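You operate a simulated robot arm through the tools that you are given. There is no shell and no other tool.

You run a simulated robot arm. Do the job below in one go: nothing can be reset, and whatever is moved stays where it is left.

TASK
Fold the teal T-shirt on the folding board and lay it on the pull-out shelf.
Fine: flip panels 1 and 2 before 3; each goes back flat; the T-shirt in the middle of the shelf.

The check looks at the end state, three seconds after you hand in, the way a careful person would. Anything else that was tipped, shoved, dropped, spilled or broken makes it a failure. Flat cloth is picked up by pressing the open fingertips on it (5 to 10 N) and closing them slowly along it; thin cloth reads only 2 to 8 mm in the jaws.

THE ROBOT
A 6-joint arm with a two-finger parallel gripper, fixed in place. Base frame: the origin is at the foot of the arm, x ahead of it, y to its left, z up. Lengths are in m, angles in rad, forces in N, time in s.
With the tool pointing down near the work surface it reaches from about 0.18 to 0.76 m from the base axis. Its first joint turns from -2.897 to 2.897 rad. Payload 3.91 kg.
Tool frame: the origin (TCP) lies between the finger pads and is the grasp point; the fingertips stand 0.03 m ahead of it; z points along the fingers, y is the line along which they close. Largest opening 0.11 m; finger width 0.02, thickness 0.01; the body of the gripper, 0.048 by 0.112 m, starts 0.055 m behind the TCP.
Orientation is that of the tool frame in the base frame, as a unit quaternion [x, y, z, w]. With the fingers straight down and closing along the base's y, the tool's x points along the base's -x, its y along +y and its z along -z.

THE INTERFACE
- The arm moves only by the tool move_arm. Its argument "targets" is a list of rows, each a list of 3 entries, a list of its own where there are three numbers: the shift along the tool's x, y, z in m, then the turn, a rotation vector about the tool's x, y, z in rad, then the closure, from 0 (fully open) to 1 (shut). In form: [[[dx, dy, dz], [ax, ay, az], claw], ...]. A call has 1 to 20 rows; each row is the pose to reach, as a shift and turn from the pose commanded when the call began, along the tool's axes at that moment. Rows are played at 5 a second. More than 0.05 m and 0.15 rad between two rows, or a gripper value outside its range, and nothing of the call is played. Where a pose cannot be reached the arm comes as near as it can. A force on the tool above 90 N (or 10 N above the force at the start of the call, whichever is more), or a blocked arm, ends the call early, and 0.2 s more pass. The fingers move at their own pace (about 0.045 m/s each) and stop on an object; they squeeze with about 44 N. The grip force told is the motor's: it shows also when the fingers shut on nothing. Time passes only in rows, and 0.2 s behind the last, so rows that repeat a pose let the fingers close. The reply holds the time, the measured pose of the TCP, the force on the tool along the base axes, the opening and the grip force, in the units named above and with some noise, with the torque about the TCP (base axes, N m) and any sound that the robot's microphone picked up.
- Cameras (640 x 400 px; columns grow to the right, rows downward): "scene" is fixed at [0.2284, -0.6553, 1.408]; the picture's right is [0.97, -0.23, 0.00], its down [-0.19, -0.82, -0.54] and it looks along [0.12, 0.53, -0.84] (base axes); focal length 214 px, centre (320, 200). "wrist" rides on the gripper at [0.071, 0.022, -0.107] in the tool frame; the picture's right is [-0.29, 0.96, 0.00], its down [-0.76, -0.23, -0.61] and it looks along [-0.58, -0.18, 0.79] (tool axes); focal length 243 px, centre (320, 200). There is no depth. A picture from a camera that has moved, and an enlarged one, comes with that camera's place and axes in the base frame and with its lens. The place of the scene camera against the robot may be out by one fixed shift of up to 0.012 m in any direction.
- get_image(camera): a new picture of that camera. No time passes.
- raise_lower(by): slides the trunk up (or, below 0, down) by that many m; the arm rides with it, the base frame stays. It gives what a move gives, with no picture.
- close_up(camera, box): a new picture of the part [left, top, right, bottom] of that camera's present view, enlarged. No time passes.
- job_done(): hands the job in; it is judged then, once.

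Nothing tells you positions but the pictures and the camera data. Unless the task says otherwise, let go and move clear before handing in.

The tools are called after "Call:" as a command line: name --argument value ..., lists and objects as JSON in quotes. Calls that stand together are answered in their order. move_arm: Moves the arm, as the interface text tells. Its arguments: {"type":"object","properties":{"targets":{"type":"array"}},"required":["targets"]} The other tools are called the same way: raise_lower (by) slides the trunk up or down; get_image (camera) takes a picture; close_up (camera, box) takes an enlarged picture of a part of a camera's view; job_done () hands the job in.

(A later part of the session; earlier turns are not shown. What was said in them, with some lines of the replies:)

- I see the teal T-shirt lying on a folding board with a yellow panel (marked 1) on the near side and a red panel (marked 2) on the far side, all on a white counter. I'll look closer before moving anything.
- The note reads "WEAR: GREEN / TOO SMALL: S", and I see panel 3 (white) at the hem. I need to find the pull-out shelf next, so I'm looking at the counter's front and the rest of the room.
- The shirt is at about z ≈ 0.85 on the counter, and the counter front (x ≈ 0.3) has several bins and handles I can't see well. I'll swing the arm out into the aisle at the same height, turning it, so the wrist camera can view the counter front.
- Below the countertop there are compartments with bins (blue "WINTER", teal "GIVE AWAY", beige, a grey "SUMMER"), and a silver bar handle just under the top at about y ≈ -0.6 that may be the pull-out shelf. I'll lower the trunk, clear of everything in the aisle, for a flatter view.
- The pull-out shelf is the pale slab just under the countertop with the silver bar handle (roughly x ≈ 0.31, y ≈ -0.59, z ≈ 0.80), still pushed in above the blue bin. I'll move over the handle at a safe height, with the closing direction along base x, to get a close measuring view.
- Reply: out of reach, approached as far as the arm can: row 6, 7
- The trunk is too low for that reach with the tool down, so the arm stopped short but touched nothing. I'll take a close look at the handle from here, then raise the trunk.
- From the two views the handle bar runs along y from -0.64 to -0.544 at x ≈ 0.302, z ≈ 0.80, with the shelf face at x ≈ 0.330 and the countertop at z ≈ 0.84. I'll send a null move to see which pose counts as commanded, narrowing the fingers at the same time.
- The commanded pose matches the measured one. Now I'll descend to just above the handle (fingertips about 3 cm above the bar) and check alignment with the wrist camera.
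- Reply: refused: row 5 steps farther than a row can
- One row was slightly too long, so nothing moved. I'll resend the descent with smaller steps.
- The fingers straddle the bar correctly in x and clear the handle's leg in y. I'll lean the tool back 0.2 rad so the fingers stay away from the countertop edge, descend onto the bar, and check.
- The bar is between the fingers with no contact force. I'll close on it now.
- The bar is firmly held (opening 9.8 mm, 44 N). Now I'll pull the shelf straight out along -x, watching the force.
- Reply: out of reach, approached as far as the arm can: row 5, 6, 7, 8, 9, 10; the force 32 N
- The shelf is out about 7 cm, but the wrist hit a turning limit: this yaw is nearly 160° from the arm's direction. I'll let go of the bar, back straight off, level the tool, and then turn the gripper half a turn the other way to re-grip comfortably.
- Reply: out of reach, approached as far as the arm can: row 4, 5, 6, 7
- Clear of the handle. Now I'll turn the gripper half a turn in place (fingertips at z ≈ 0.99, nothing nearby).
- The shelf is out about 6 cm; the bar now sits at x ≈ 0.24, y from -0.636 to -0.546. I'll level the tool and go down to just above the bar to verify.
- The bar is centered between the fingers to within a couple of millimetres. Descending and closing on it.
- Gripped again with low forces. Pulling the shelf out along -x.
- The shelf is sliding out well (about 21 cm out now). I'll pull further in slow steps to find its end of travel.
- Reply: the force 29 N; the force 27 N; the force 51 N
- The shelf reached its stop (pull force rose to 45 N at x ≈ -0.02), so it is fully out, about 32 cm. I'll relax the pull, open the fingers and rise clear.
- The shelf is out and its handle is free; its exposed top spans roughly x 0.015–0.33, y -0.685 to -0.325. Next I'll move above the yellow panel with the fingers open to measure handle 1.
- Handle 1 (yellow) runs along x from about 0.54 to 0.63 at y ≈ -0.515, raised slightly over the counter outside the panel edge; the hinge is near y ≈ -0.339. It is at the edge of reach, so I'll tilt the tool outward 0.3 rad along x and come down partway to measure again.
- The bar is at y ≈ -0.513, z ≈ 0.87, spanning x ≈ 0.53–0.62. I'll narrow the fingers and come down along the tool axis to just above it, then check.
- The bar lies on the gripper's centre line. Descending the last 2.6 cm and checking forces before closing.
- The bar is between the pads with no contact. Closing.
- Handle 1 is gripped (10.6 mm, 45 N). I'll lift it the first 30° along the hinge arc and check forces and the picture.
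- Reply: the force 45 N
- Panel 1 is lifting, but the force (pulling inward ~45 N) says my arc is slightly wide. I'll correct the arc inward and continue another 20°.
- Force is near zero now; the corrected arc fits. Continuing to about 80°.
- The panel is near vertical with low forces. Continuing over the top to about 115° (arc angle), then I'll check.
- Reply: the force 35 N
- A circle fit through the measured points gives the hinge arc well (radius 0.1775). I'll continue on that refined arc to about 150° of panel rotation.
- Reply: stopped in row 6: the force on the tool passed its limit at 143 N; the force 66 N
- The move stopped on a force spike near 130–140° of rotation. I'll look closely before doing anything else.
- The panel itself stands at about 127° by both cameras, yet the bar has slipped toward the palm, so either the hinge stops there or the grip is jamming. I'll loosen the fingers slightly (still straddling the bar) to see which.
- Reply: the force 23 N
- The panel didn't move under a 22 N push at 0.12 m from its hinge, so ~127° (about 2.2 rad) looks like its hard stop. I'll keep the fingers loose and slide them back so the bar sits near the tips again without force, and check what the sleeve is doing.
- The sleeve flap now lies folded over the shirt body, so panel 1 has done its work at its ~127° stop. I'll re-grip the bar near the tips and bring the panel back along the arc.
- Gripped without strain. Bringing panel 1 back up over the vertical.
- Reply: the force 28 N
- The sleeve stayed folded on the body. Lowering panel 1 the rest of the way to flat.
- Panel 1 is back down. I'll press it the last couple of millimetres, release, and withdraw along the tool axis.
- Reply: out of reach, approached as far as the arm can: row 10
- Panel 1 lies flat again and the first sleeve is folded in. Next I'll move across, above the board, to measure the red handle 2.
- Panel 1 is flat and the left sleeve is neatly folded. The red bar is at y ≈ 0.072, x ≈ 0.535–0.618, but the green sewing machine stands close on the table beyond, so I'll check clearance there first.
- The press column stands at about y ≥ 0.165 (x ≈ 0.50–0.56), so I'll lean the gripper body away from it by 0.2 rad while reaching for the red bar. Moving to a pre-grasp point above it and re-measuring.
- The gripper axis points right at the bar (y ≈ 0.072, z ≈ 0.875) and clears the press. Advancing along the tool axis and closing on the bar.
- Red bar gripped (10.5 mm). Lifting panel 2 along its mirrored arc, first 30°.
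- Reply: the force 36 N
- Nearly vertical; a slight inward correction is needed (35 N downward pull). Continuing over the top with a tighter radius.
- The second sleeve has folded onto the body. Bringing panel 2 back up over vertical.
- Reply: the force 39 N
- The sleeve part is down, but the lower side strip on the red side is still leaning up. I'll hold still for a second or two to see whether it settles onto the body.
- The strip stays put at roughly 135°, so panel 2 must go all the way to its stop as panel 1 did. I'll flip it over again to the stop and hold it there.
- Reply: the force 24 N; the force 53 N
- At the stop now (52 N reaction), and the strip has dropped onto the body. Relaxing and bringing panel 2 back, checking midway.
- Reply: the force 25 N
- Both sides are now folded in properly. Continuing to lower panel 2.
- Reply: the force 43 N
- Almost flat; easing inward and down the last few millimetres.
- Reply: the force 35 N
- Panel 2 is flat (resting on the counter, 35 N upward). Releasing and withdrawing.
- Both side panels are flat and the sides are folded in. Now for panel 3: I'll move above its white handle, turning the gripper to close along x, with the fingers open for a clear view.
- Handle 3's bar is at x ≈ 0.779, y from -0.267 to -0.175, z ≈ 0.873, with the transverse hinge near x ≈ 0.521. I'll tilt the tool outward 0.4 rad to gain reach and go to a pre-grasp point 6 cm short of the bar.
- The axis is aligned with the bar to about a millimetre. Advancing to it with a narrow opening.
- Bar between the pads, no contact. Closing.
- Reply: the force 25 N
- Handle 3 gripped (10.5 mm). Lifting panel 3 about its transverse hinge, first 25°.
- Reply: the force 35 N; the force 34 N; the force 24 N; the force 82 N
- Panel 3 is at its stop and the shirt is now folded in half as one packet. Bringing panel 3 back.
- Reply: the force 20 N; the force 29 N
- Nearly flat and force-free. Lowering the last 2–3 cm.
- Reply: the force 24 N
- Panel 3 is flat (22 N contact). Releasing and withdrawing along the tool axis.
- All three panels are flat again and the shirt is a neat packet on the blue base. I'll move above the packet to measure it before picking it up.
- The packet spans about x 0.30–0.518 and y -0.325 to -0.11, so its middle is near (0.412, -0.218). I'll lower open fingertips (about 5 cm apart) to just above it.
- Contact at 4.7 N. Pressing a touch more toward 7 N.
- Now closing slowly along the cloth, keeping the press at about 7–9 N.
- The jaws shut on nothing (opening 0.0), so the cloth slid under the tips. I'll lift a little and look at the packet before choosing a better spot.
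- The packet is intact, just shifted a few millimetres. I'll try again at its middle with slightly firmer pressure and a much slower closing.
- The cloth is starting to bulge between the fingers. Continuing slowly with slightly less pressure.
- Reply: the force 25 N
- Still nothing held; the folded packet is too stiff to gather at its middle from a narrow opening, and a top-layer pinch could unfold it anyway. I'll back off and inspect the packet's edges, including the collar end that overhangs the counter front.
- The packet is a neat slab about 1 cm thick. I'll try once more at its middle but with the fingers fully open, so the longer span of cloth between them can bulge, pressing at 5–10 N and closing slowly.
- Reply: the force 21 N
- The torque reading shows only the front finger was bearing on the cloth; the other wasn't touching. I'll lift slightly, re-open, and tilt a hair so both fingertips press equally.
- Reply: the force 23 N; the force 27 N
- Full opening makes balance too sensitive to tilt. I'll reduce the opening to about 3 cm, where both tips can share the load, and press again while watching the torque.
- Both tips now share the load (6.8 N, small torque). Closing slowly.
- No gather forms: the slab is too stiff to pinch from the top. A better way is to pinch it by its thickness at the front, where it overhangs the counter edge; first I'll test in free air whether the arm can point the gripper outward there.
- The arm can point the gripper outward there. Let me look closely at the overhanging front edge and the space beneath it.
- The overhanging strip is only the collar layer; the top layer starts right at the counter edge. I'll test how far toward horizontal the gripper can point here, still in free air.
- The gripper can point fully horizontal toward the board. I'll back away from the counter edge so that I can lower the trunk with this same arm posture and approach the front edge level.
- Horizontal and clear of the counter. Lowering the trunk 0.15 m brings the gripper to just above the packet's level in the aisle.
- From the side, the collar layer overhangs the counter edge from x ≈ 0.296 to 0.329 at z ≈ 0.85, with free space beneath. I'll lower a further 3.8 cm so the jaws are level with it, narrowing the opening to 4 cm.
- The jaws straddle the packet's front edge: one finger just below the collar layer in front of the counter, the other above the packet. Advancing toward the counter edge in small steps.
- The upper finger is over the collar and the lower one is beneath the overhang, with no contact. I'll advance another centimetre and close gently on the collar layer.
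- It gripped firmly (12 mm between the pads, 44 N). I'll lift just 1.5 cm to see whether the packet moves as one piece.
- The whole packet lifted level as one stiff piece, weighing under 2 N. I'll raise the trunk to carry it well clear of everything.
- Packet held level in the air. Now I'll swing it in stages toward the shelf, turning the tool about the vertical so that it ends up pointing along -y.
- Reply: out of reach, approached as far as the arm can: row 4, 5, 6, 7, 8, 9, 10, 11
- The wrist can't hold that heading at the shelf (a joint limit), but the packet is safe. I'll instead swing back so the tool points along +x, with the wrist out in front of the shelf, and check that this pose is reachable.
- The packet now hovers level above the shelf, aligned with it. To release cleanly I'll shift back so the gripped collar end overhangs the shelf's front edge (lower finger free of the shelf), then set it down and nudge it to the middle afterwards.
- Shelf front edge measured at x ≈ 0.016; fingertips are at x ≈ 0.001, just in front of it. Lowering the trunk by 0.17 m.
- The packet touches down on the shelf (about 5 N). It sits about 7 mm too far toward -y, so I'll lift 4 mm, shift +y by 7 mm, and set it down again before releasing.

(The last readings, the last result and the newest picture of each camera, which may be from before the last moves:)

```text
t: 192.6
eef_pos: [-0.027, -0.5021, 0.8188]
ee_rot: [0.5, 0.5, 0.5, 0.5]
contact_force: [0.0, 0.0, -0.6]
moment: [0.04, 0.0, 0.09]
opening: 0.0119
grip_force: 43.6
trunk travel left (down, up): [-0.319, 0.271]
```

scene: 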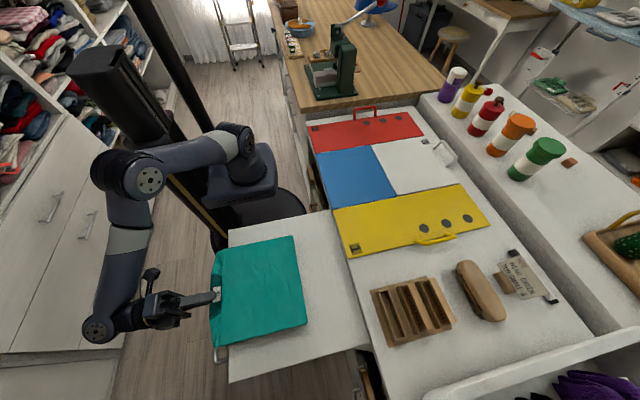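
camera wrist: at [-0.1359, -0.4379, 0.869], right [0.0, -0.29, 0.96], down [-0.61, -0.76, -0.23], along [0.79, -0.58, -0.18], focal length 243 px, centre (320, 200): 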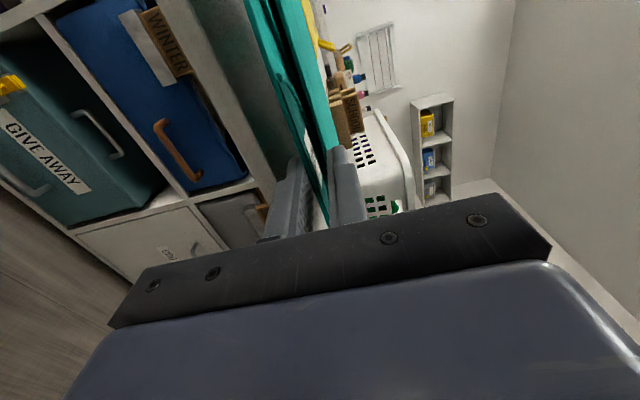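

Call:
move_arm --targets '[[[0, -0.001, 0], [0, 0, 0], 0.85], [[0, -0.001, 0], [0, 0, 0], 0.8], [[0, -0.001, 0], [0, 0, 0], 0.75], [[0, -0.001, 0], [0, 0, 0], 0.7], [[0, -0.001, 0], [0, 0, 0], 0.64], [[0, -0.001, 0], [0, 0, 0], 0.64]]'

Call:
close_up --camera "wrist" --box '[160, 0, 400, 220]'

Call:
close_up --camera "scene" --box '[190, 200, 390, 400]'

```text
t: 194.0
eef_pos: [-0.0293, -0.5023, 0.8174]
ee_rot: [0.501, 0.5, 0.499, 0.501]
contact_force: [-0.9, -0.1, 1.4]
moment: [-0.01, 0.0, -0.01]
opening: 0.0398
grip_force: 0.1
trunk travel left (down, up): [-0.319, 0.271]
```

```text
1.82 times, centred on (280, 110) of wrist
camera zoom: at [-0.136, -0.4314, 0.8387], right [0.0, -0.29, 0.96], down [-0.61, -0.76, -0.23], along [0.79, -0.58, -0.18], focal length 441 px, centre (393, 364)
```

zoom: 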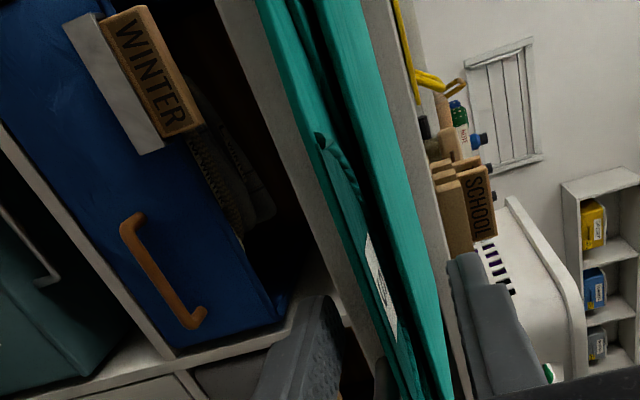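

```text
2.00 times, centred on (290, 300) of scene
camera zoom: at [0.2284, -0.6553, 1.408], right [0.97, -0.23, 0.0], down [-0.19, -0.82, -0.54], along [0.12, 0.53, -0.84], focal length 429 px, centre (380, 0)
```

zoom: 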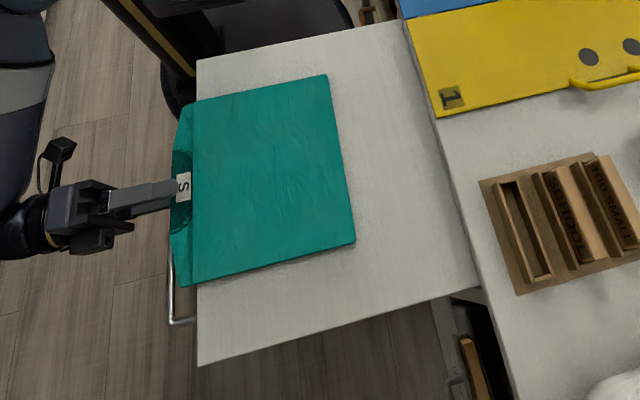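

Released cleanly; the packet rests on the shelf with its collar end overhanging the front. I'll back off a few centimetres, roll the gripper 90° so the open fingers lie flat side by side, and use them to nudge the packet evenly to the middle.

Call:
move_arm --targets '[[[0, 0, -0.01], [0, 0, 0], 0.64], [[0, 0, -0.02], [0, 0, 0], 0.64], [[0, 0, -0.03], [0, 0, 0], 0.64], [[0, 0, -0.04], [0, 0, 0], 0.64], [[0, 0, -0.05], [0, 0, 0], 0.64]]'

Call:
get_image --camera "wrist"

Call:
get_image --camera "scene"

```text
t: 195.2
eef_pos: [-0.0557, -0.5005, 0.8091]
ee_rot: [0.507, 0.499, 0.491, 0.502]
contact_force: [0.1, 0.4, 0.6]
moment: [0.02, 0.01, 0.02]
opening: 0.0396
grip_force: 0.0
out of reach, approached as far as the arm can: row 3, 4, 5
trunk travel left (down, up): [-0.319, 0.271]
```

```text
taken
camera wrist: at [-0.1612, -0.4286, 0.8319], right [0.01, -0.29, 0.96], down [-0.62, -0.75, -0.22], along [0.78, -0.6, -0.19], focal length 243 px, centre (320, 200)
```

wrist: 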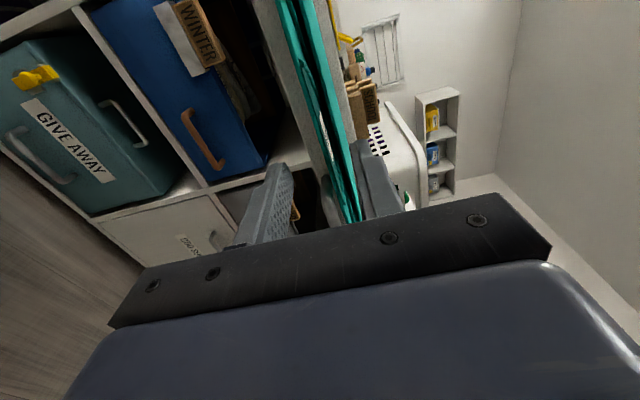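

```text
taken
```

scene: 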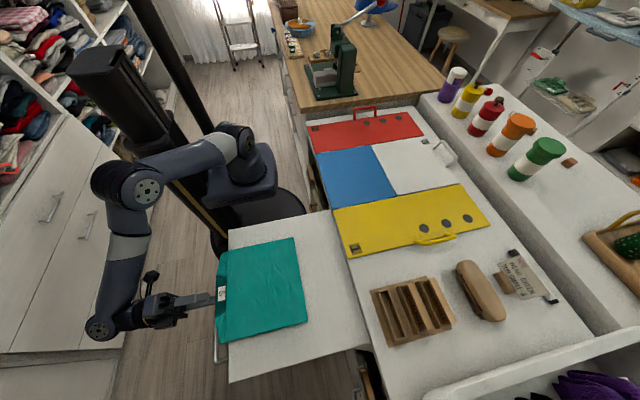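

The arm reached its back limit with the tips only ~5 mm clear of the packet, but that is enough to rise straight up. I'll raise the trunk, then switch to a tool-down pose for nudging.

Call:
raise_lower --by 0.15

Call:
get_image --camera "scene"

```text
t: 196.9
eef_pos: [-0.0559, -0.5005, 0.9593]
ee_rot: [0.507, 0.499, 0.492, 0.501]
contact_force: [0.1, 0.5, -0.5]
moment: [-0.01, 0.01, 0.05]
opening: 0.0397
grip_force: 0.1
trunk travel left (down, up): [-0.469, 0.121]
```

```text
taken
```

scene: 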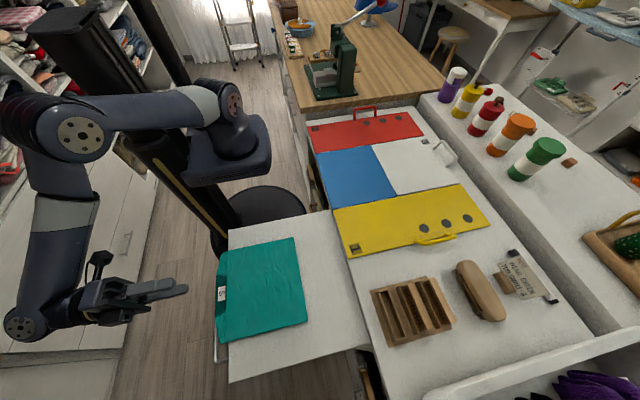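

Call:
move_arm --targets '[[[0, 0.005, 0], [0.13, 0, 0], 0.5], [[0, 0.01, 0], [0.26, 0, 0], 0.4], [[0, 0.015, 0], [0.39, 0, 0], 0.3], [[0, 0.02, 0], [0.52, 0, 0], 0.27], [[0, 0.025, 0], [0.65, 0, 0], 0.27], [[0, 0.03, 0], [0.78, 0, 0], 0.27], [[0, 0.035, 0], [0.91, 0, 0], 0.27], [[0, 0.04, 0], [1.04, 0, 0], 0.27], [[0, 0.045, 0], [1.17, 0, 0], 0.27], [[0, 0.05, 0], [1.3, 0, 0], 0.27], [[0, 0.055, 0], [1.43, 0, 0], 0.27], [[0, 0.06, 0], [1.571, 0, 0], 0.27]]'

Call:
get_image --camera "scene"

Call:
get_image --camera "wrist"

```text
t: 199.5
eef_pos: [-0.0562, -0.5003, 1.0199]
ee_rot: [0.714, 0.701, -0.006, -0.003]
contact_force: [-0.9, -0.4, -0.3]
moment: [0.02, 0.0, 0.02]
opening: 0.0801
grip_force: 0.0
trunk travel left (down, up): [-0.469, 0.121]
```

```text
taken
```

scene: 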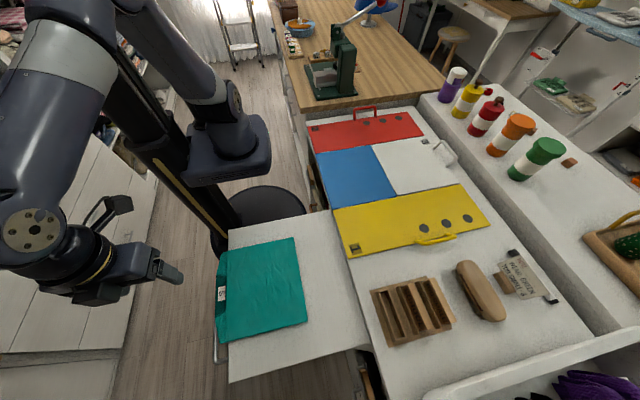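

```text
taken
camera wrist: at [-0.0312, -0.4302, 1.1266], right [0.95, -0.31, -0.01], down [-0.23, -0.75, 0.61], along [-0.2, -0.58, -0.79], focal length 243 px, centre (320, 200)
```

wrist: 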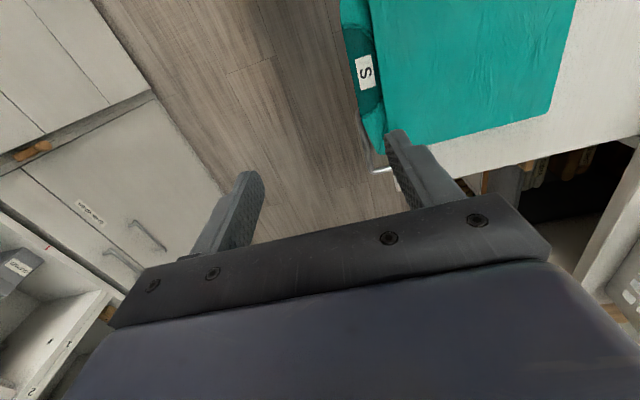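

The packet lies flat and square on the shelf, centred in y (about -0.50) but too far forward in x (about -0.02 to 0.20). I'll turn the gripper so that two spread fingertips can push its collar edge evenly.

Call:
move_arm --targets '[[[0, 0, 0], [0, 0, -0.14], 0.27], [[0, 0, 0], [0, 0, -0.28], 0.27], [[0, 0, 0], [0, 0, -0.42], 0.27], [[0, 0, 0], [0, 0, -0.56], 0.27], [[0, 0, 0], [0, 0, -0.7], 0.27], [[0, 0, 0], [0, 0, -0.84], 0.27], [[0, 0, 0], [0, 0, -0.98], 0.27], [[0, 0, 0], [0, 0, -1.12], 0.27], [[0, 0, 0], [0, 0, -1.26], 0.27], [[0, 0, 0], [0, 0, -1.4], 0.27], [[0, 0, 0], [0, 0, -1.53], 0.27], [[0, 0, 0], [0, 0, -1.59], 0.27]]'

Call:
get_image --camera "wrist"

```text
t: 202.1
eef_pos: [-0.0544, -0.5011, 1.0191]
ee_rot: [-0.002, 1.0, 0.0, -0.006]
contact_force: [-0.5, -0.1, -0.1]
moment: [0.0, 0.02, 0.01]
opening: 0.0805
grip_force: 0.1
trunk travel left (down, up): [-0.469, 0.121]
```

```text
taken
camera wrist: at [-0.1244, -0.4803, 1.1269], right [0.29, 0.96, 0.0], down [0.77, -0.23, 0.6], along [0.57, -0.17, -0.8], focal length 243 px, centre (320, 200)
```

wrist: 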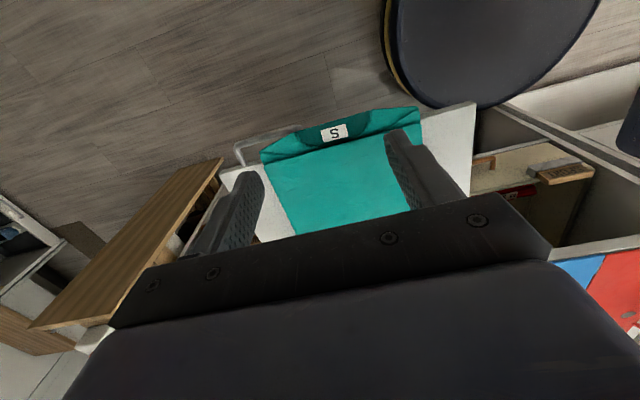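

Call:
close_up --camera "wrist" --box '[210, 80, 490, 250]'

```text
2.29 times, centred on (350, 165) of wrist
camera zoom: at [-0.1244, -0.4803, 1.1269], right [0.29, 0.96, 0.0], down [0.77, -0.23, 0.6], along [0.57, -0.17, -0.8], focal length 555 px, centre (251, 280)
```

zoom: 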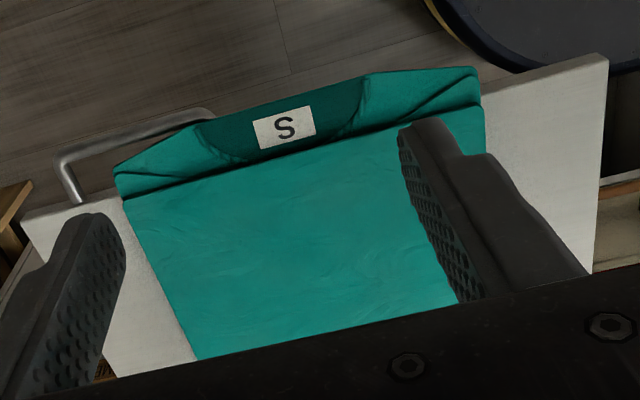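

Shelf measured: y from -0.679 to -0.320 (middle -0.499), front edge x ≈ 0.013; the packet is at y -0.601 to -0.392 (middle -0.497), so only x needs correcting, by about +0.087. Lowering the open fingers in front of the collar edge.

Call:
move_arm --targets '[[[0, 0.003, 0.04], [0, -0.006, 0], 0.1], [[0, 0.003, 0.08], [0, -0.012, 0], 0], [[0, 0.003, 0.12], [0, -0.012, 0], 0], [[0, 0.003, 0.145], [0, -0.012, 0], 0], [[0, 0.003, 0.16], [0, -0.012, 0], 0], [[0, 0.003, 0.168], [0, -0.012, 0], 0], [[0, 0.003, 0.172], [0, -0.012, 0], 0], [[0, 0.003, 0.172], [0, -0.012, 0], 0]]'

Call:
get_image --camera "wrist"

Call:
close_up --camera "scene" --box '[170, 200, 390, 400]'

```text
t: 203.9
eef_pos: [-0.0579, -0.4977, 0.847]
ee_rot: [-0.001, 1.0, 0.0, -0.001]
contact_force: [-1.2, 0.2, -0.8]
moment: [0.02, 0.02, 0.01]
opening: 0.1099
grip_force: 0.1
trunk travel left (down, up): [-0.469, 0.121]
```

```text
taken
camera wrist: at [-0.129, -0.477, 0.9544], right [0.29, 0.96, 0.0], down [0.76, -0.23, 0.61], along [0.58, -0.18, -0.79], focal length 243 px, centre (320, 200)
```

wrist: 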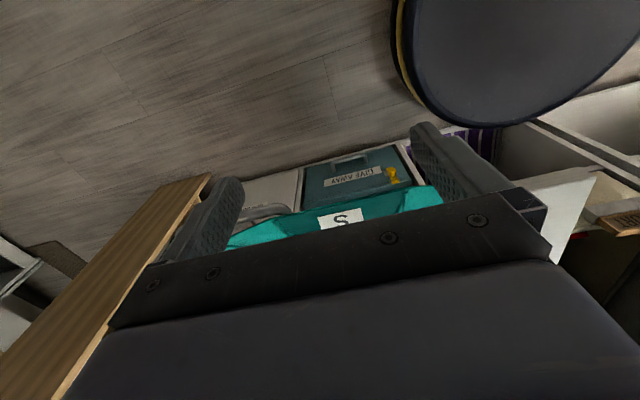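

```text
2.00 times, centred on (280, 300) of scene
camera zoom: at [0.2284, -0.6553, 1.408], right [0.97, -0.23, 0.0], down [-0.19, -0.82, -0.54], along [0.12, 0.53, -0.84], focal length 429 px, centre (400, 0)
```

zoom: 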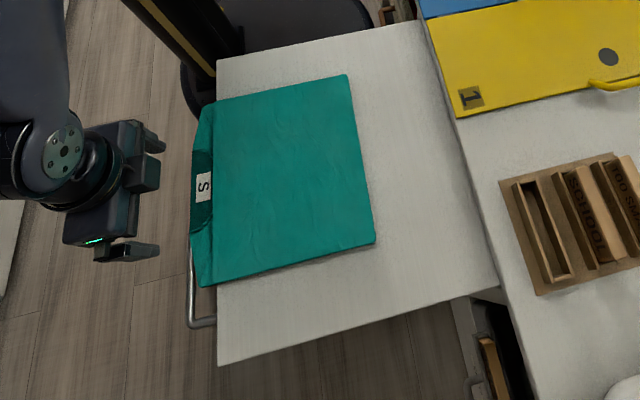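

Fingers are in front of the collar edge, level with it. Pushing slowly in +x.

Call:
move_arm --targets '[[[-0.01, 0, 0.0015], [0, 0, 0], 0], [[-0.02, 0, 0.0015], [0, 0, 0], 0], [[-0.027, 0, 0.0015], [0, 0, 0], 0], [[-0.034, 0, 0.0015], [0, 0, 0], 0], [[-0.041, 0, 0.0015], [0, 0, 0], 0], [[-0.048, 0, 0.0015], [0, 0, 0], 0], [[-0.055, 0, 0.0015], [0, 0, 0], 0], [[-0.062, 0, 0.0015], [0, 0, 0], 0]]'

Call:
close_up --camera "scene" --box '[170, 200, 390, 400]'

Call:
get_image --camera "wrist"

```text
t: 205.7
eef_pos: [0.0051, -0.4979, 0.8453]
ee_rot: [-0.001, 1.0, -0.001, 0.0]
contact_force: [0.4, 0.4, -0.5]
moment: [0.03, -0.01, 0.03]
opening: 0.1099
grip_force: 0.1
trunk travel left (down, up): [-0.469, 0.121]
```

```text
2.00 times, centred on (280, 300) of scene
camera zoom: at [0.2284, -0.6553, 1.408], right [0.97, -0.23, 0.0], down [-0.19, -0.82, -0.54], along [0.12, 0.53, -0.84], focal length 429 px, centre (400, 0)
```

zoom: 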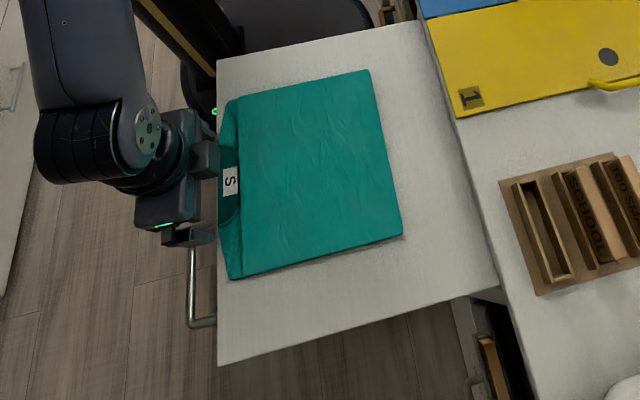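

```text
taken
camera wrist: at [-0.0657, -0.4777, 0.953], right [0.29, 0.96, 0.0], down [0.76, -0.23, 0.61], along [0.58, -0.18, -0.79], focal length 243 px, centre (320, 200)
```

wrist: 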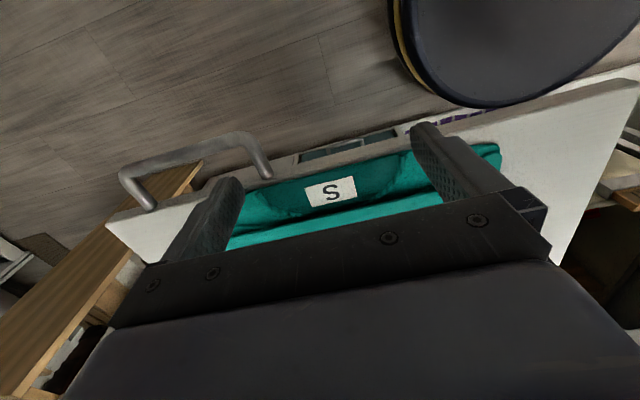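

The packet slides evenly. Continuing the push.

Call:
move_arm --targets '[[[-0.007, 0, 0], [0, 0, 0], 0], [[-0.014, 0, 0], [0, 0, 0], 0], [[-0.021, 0, 0], [0, 0, 0], 0], [[-0.028, 0, 0], [0, 0, 0], 0], [[-0.035, 0, 0], [0, 0, 0], 0], [[-0.042, 0, 0], [0, 0, 0], 0]]'

Call:
close_up --camera "scene" --box '[170, 200, 390, 400]'

```text
t: 207.1
eef_pos: [0.0482, -0.4998, 0.8455]
ee_rot: [-0.002, 1.0, -0.001, -0.001]
contact_force: [0.0, 0.0, 0.2]
moment: [0.01, 0.0, 0.03]
opening: 0.11
grip_force: 0.1
trunk travel left (down, up): [-0.469, 0.121]
```

```text
2.00 times, centred on (280, 300) of scene
camera zoom: at [0.2284, -0.6553, 1.408], right [0.97, -0.23, 0.0], down [-0.19, -0.82, -0.54], along [0.12, 0.53, -0.84], focal length 429 px, centre (400, 0)
```

zoom: 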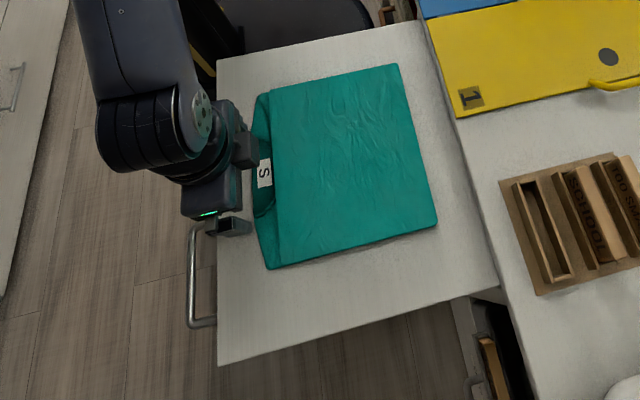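

The packet's middle now matches the shelf's middle within a few millimetres in both directions. I'll back the fingers away from it and rise clear.

Call:
move_arm --targets '[[[-0.003, 0, 0], [0, 0, 0], 0], [[0.01, 0, 0], [0, 0, 0], 0], [[0.03, 0, 0], [0, 0, 0], 0], [[0.05, 0, -0.01], [0, 0, 0], 0], [[0.07, 0, -0.04], [0, 0, 0], 0], [[0.08, 0, -0.08], [0, 0, 0], 0], [[0.08, 0, -0.12], [0, 0, 0], 0], [[0.08, 0, -0.16], [0, 0, 0], 0], [[0.08, 0, -0.2], [0, 0, 0], 0]]'

Call:
get_image --camera "wrist"

Call:
get_image --camera "scene"

```text
t: 209.1
eef_pos: [-0.0316, -0.497, 1.0468]
ee_rot: [-0.002, 1.0, 0.0, 0.0]
contact_force: [-0.9, -0.3, -0.4]
moment: [0.0, 0.02, 0.02]
opening: 0.1102
grip_force: 0.1
trunk travel left (down, up): [-0.469, 0.121]
```

```text
taken
camera wrist: at [-0.1028, -0.4767, 1.1545], right [0.29, 0.96, 0.0], down [0.76, -0.23, 0.61], along [0.58, -0.18, -0.79], focal length 243 px, centre (320, 200)
```

wrist: 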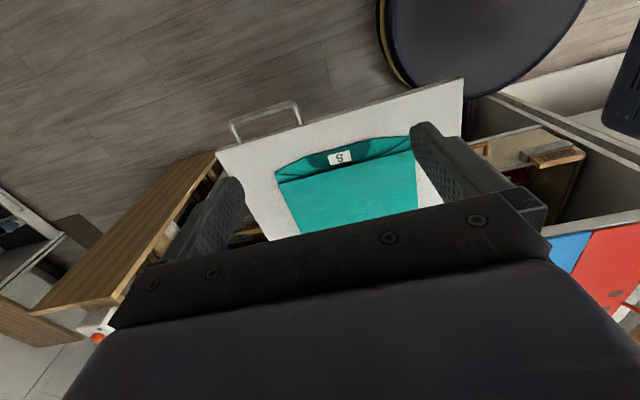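

```text
taken
```

scene: 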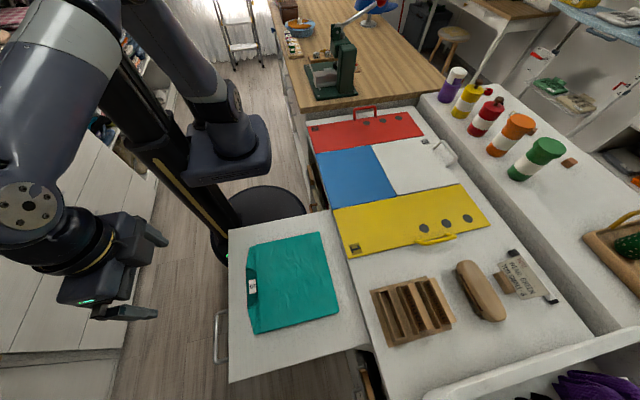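

Call:
close_up --camera "wrist" --box '[200, 70, 480, 245]'

Call:
close_up --camera "scene" --box '[210, 190, 400, 400]'

Call:
close_up --camera "scene" --box '[290, 90, 510, 270]'

```text
2.29 times, centred on (340, 158) of wrist
camera zoom: at [-0.1028, -0.4767, 1.1545], right [0.29, 0.96, 0.0], down [0.76, -0.23, 0.61], along [0.58, -0.18, -0.79], focal length 555 px, centre (274, 297)
```

zoom: 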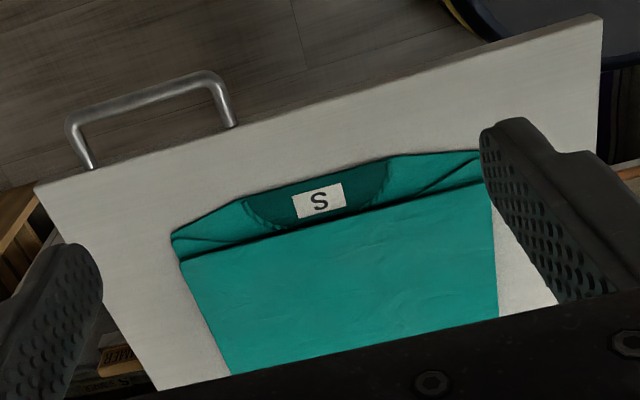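

```text
1.90 times, centred on (305, 295) of scene
camera zoom: at [0.2284, -0.6553, 1.408], right [0.97, -0.23, 0.0], down [-0.19, -0.82, -0.54], along [0.12, 0.53, -0.84], focal length 408 px, centre (349, 19)
```

zoom: 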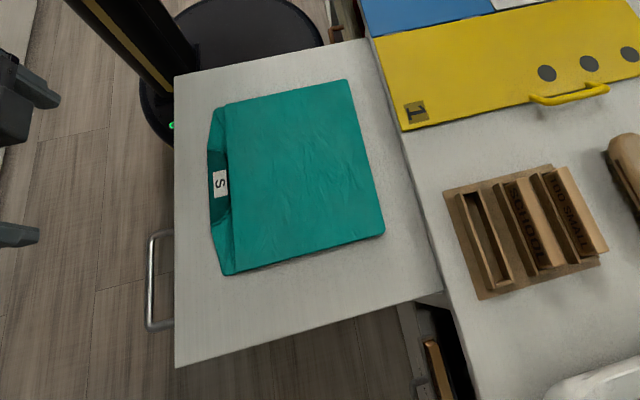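

```text
2.22 times, centred on (400, 180) of scene
camera zoom: at [0.2284, -0.6553, 1.408], right [0.97, -0.23, 0.0], down [-0.19, -0.82, -0.54], along [0.12, 0.53, -0.84], focal length 477 px, centre (142, 244)
```

zoom: 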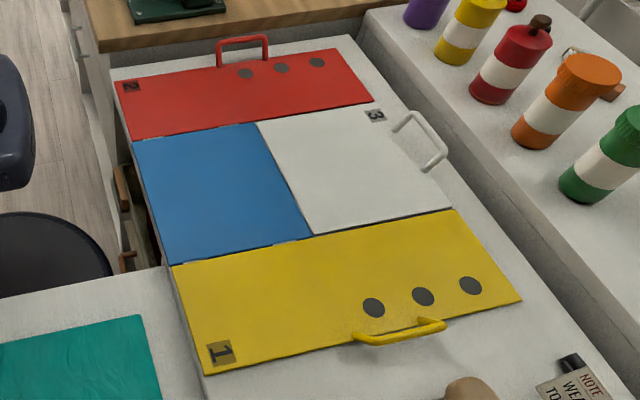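

Everything checks out: the packet's middle is within about 2 mm of the shelf's in y and x, all three panels are flat, and nothing else has moved. I'll take the arm up and away to near its starting pose before handing in.

Call:
move_arm --targets '[[[0, 0, -0.03], [0, 0, 0], 0], [[0, 0, -0.06], [0, 0, 0], 0], [[-0.03, 0.02, -0.09], [0, 0, 0], 0], [[-0.06, 0.045, -0.11], [0, 0, 0], 0], [[-0.09, 0.07, -0.12], [0, 0, 0], 0], [[-0.12, 0.095, -0.13], [0, 0, 0], 0], [[-0.15, 0.12, -0.14], [0, 0, 0], 0], [[-0.18, 0.145, -0.15], [0, 0, 0], 0], [[-0.21, 0.17, -0.15], [0, 0, 0], 0], [[-0.24, 0.195, -0.15], [0, 0, 0], 0], [[-0.27, 0.22, -0.15], [0, 0, 0], 0], [[-0.3, 0.245, -0.15], [0, 0, 0], 0], [[-0.32, 0.265, -0.15], [0, 0, 0], 0]]'

Call:
get_image --camera "scene"

Call:
get_image --camera "wrist"

```text
t: 211.9
eef_pos: [0.2862, -0.2314, 1.1941]
ee_rot: [0.0, 1.0, 0.0, 0.001]
contact_force: [-0.4, 0.2, -0.1]
moment: [0.01, 0.0, 0.05]
opening: 0.1099
grip_force: 0.0
trunk travel left (down, up): [-0.469, 0.121]
```

```text
taken
```

scene: 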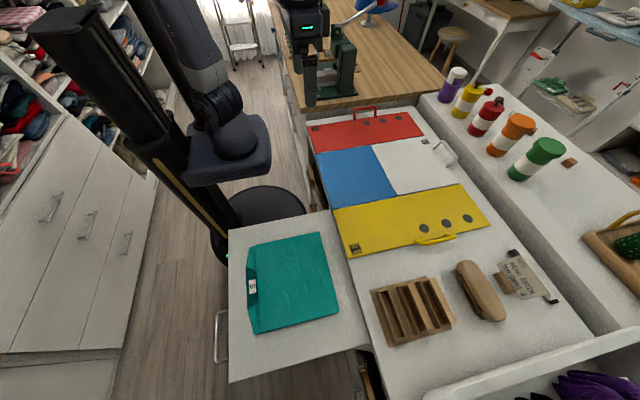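

```text
taken
camera wrist: at [0.2153, -0.2112, 1.3022], right [0.29, 0.96, 0.0], down [0.76, -0.23, 0.61], along [0.58, -0.18, -0.79], focal length 243 px, centre (320, 200)
```

wrist: 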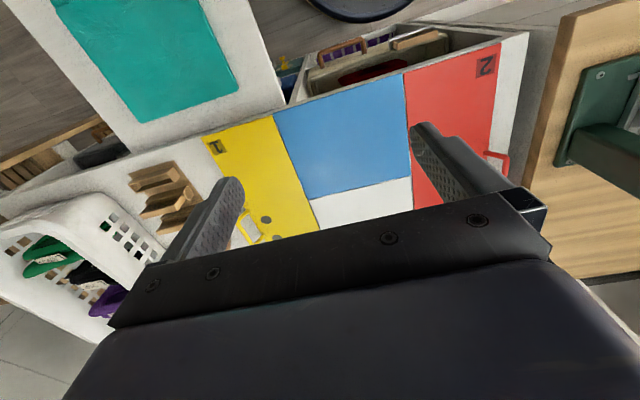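

The folded shirt lies in the middle of the pulled-out shelf, all three panels are back flat, the arm is clear, and nothing else has been disturbed. Handing in.

Call:
job_done

```text
The job is handed in.
```

I folded the teal T-shirt on the board and laid it on the pull-out shelf. By my last pictures its middle is within a few millimetres of the shelf's middle.

- **Shelf:** it was closed, so I pulled it out to its stop before folding.
- **Panels:** I flipped 1 (yellow), then 2 (red), then 3 (white). Each lies flat again. Panel 2 took two flips, because a side strip stayed up after the first one.
- **Picking up:** pressing and closing the fingertips on top of the folded shirt did not catch it, in several tries. I gripped it by the collar edge where it overhung the counter, and it lifted as one flat piece.
- **Laying it down:** I set it down near the shelf's front edge and pushed it to the middle with the open fingers.

The arm has let go and is back near where it started. In the last pictures nothing else had been tipped, shoved or dropped.
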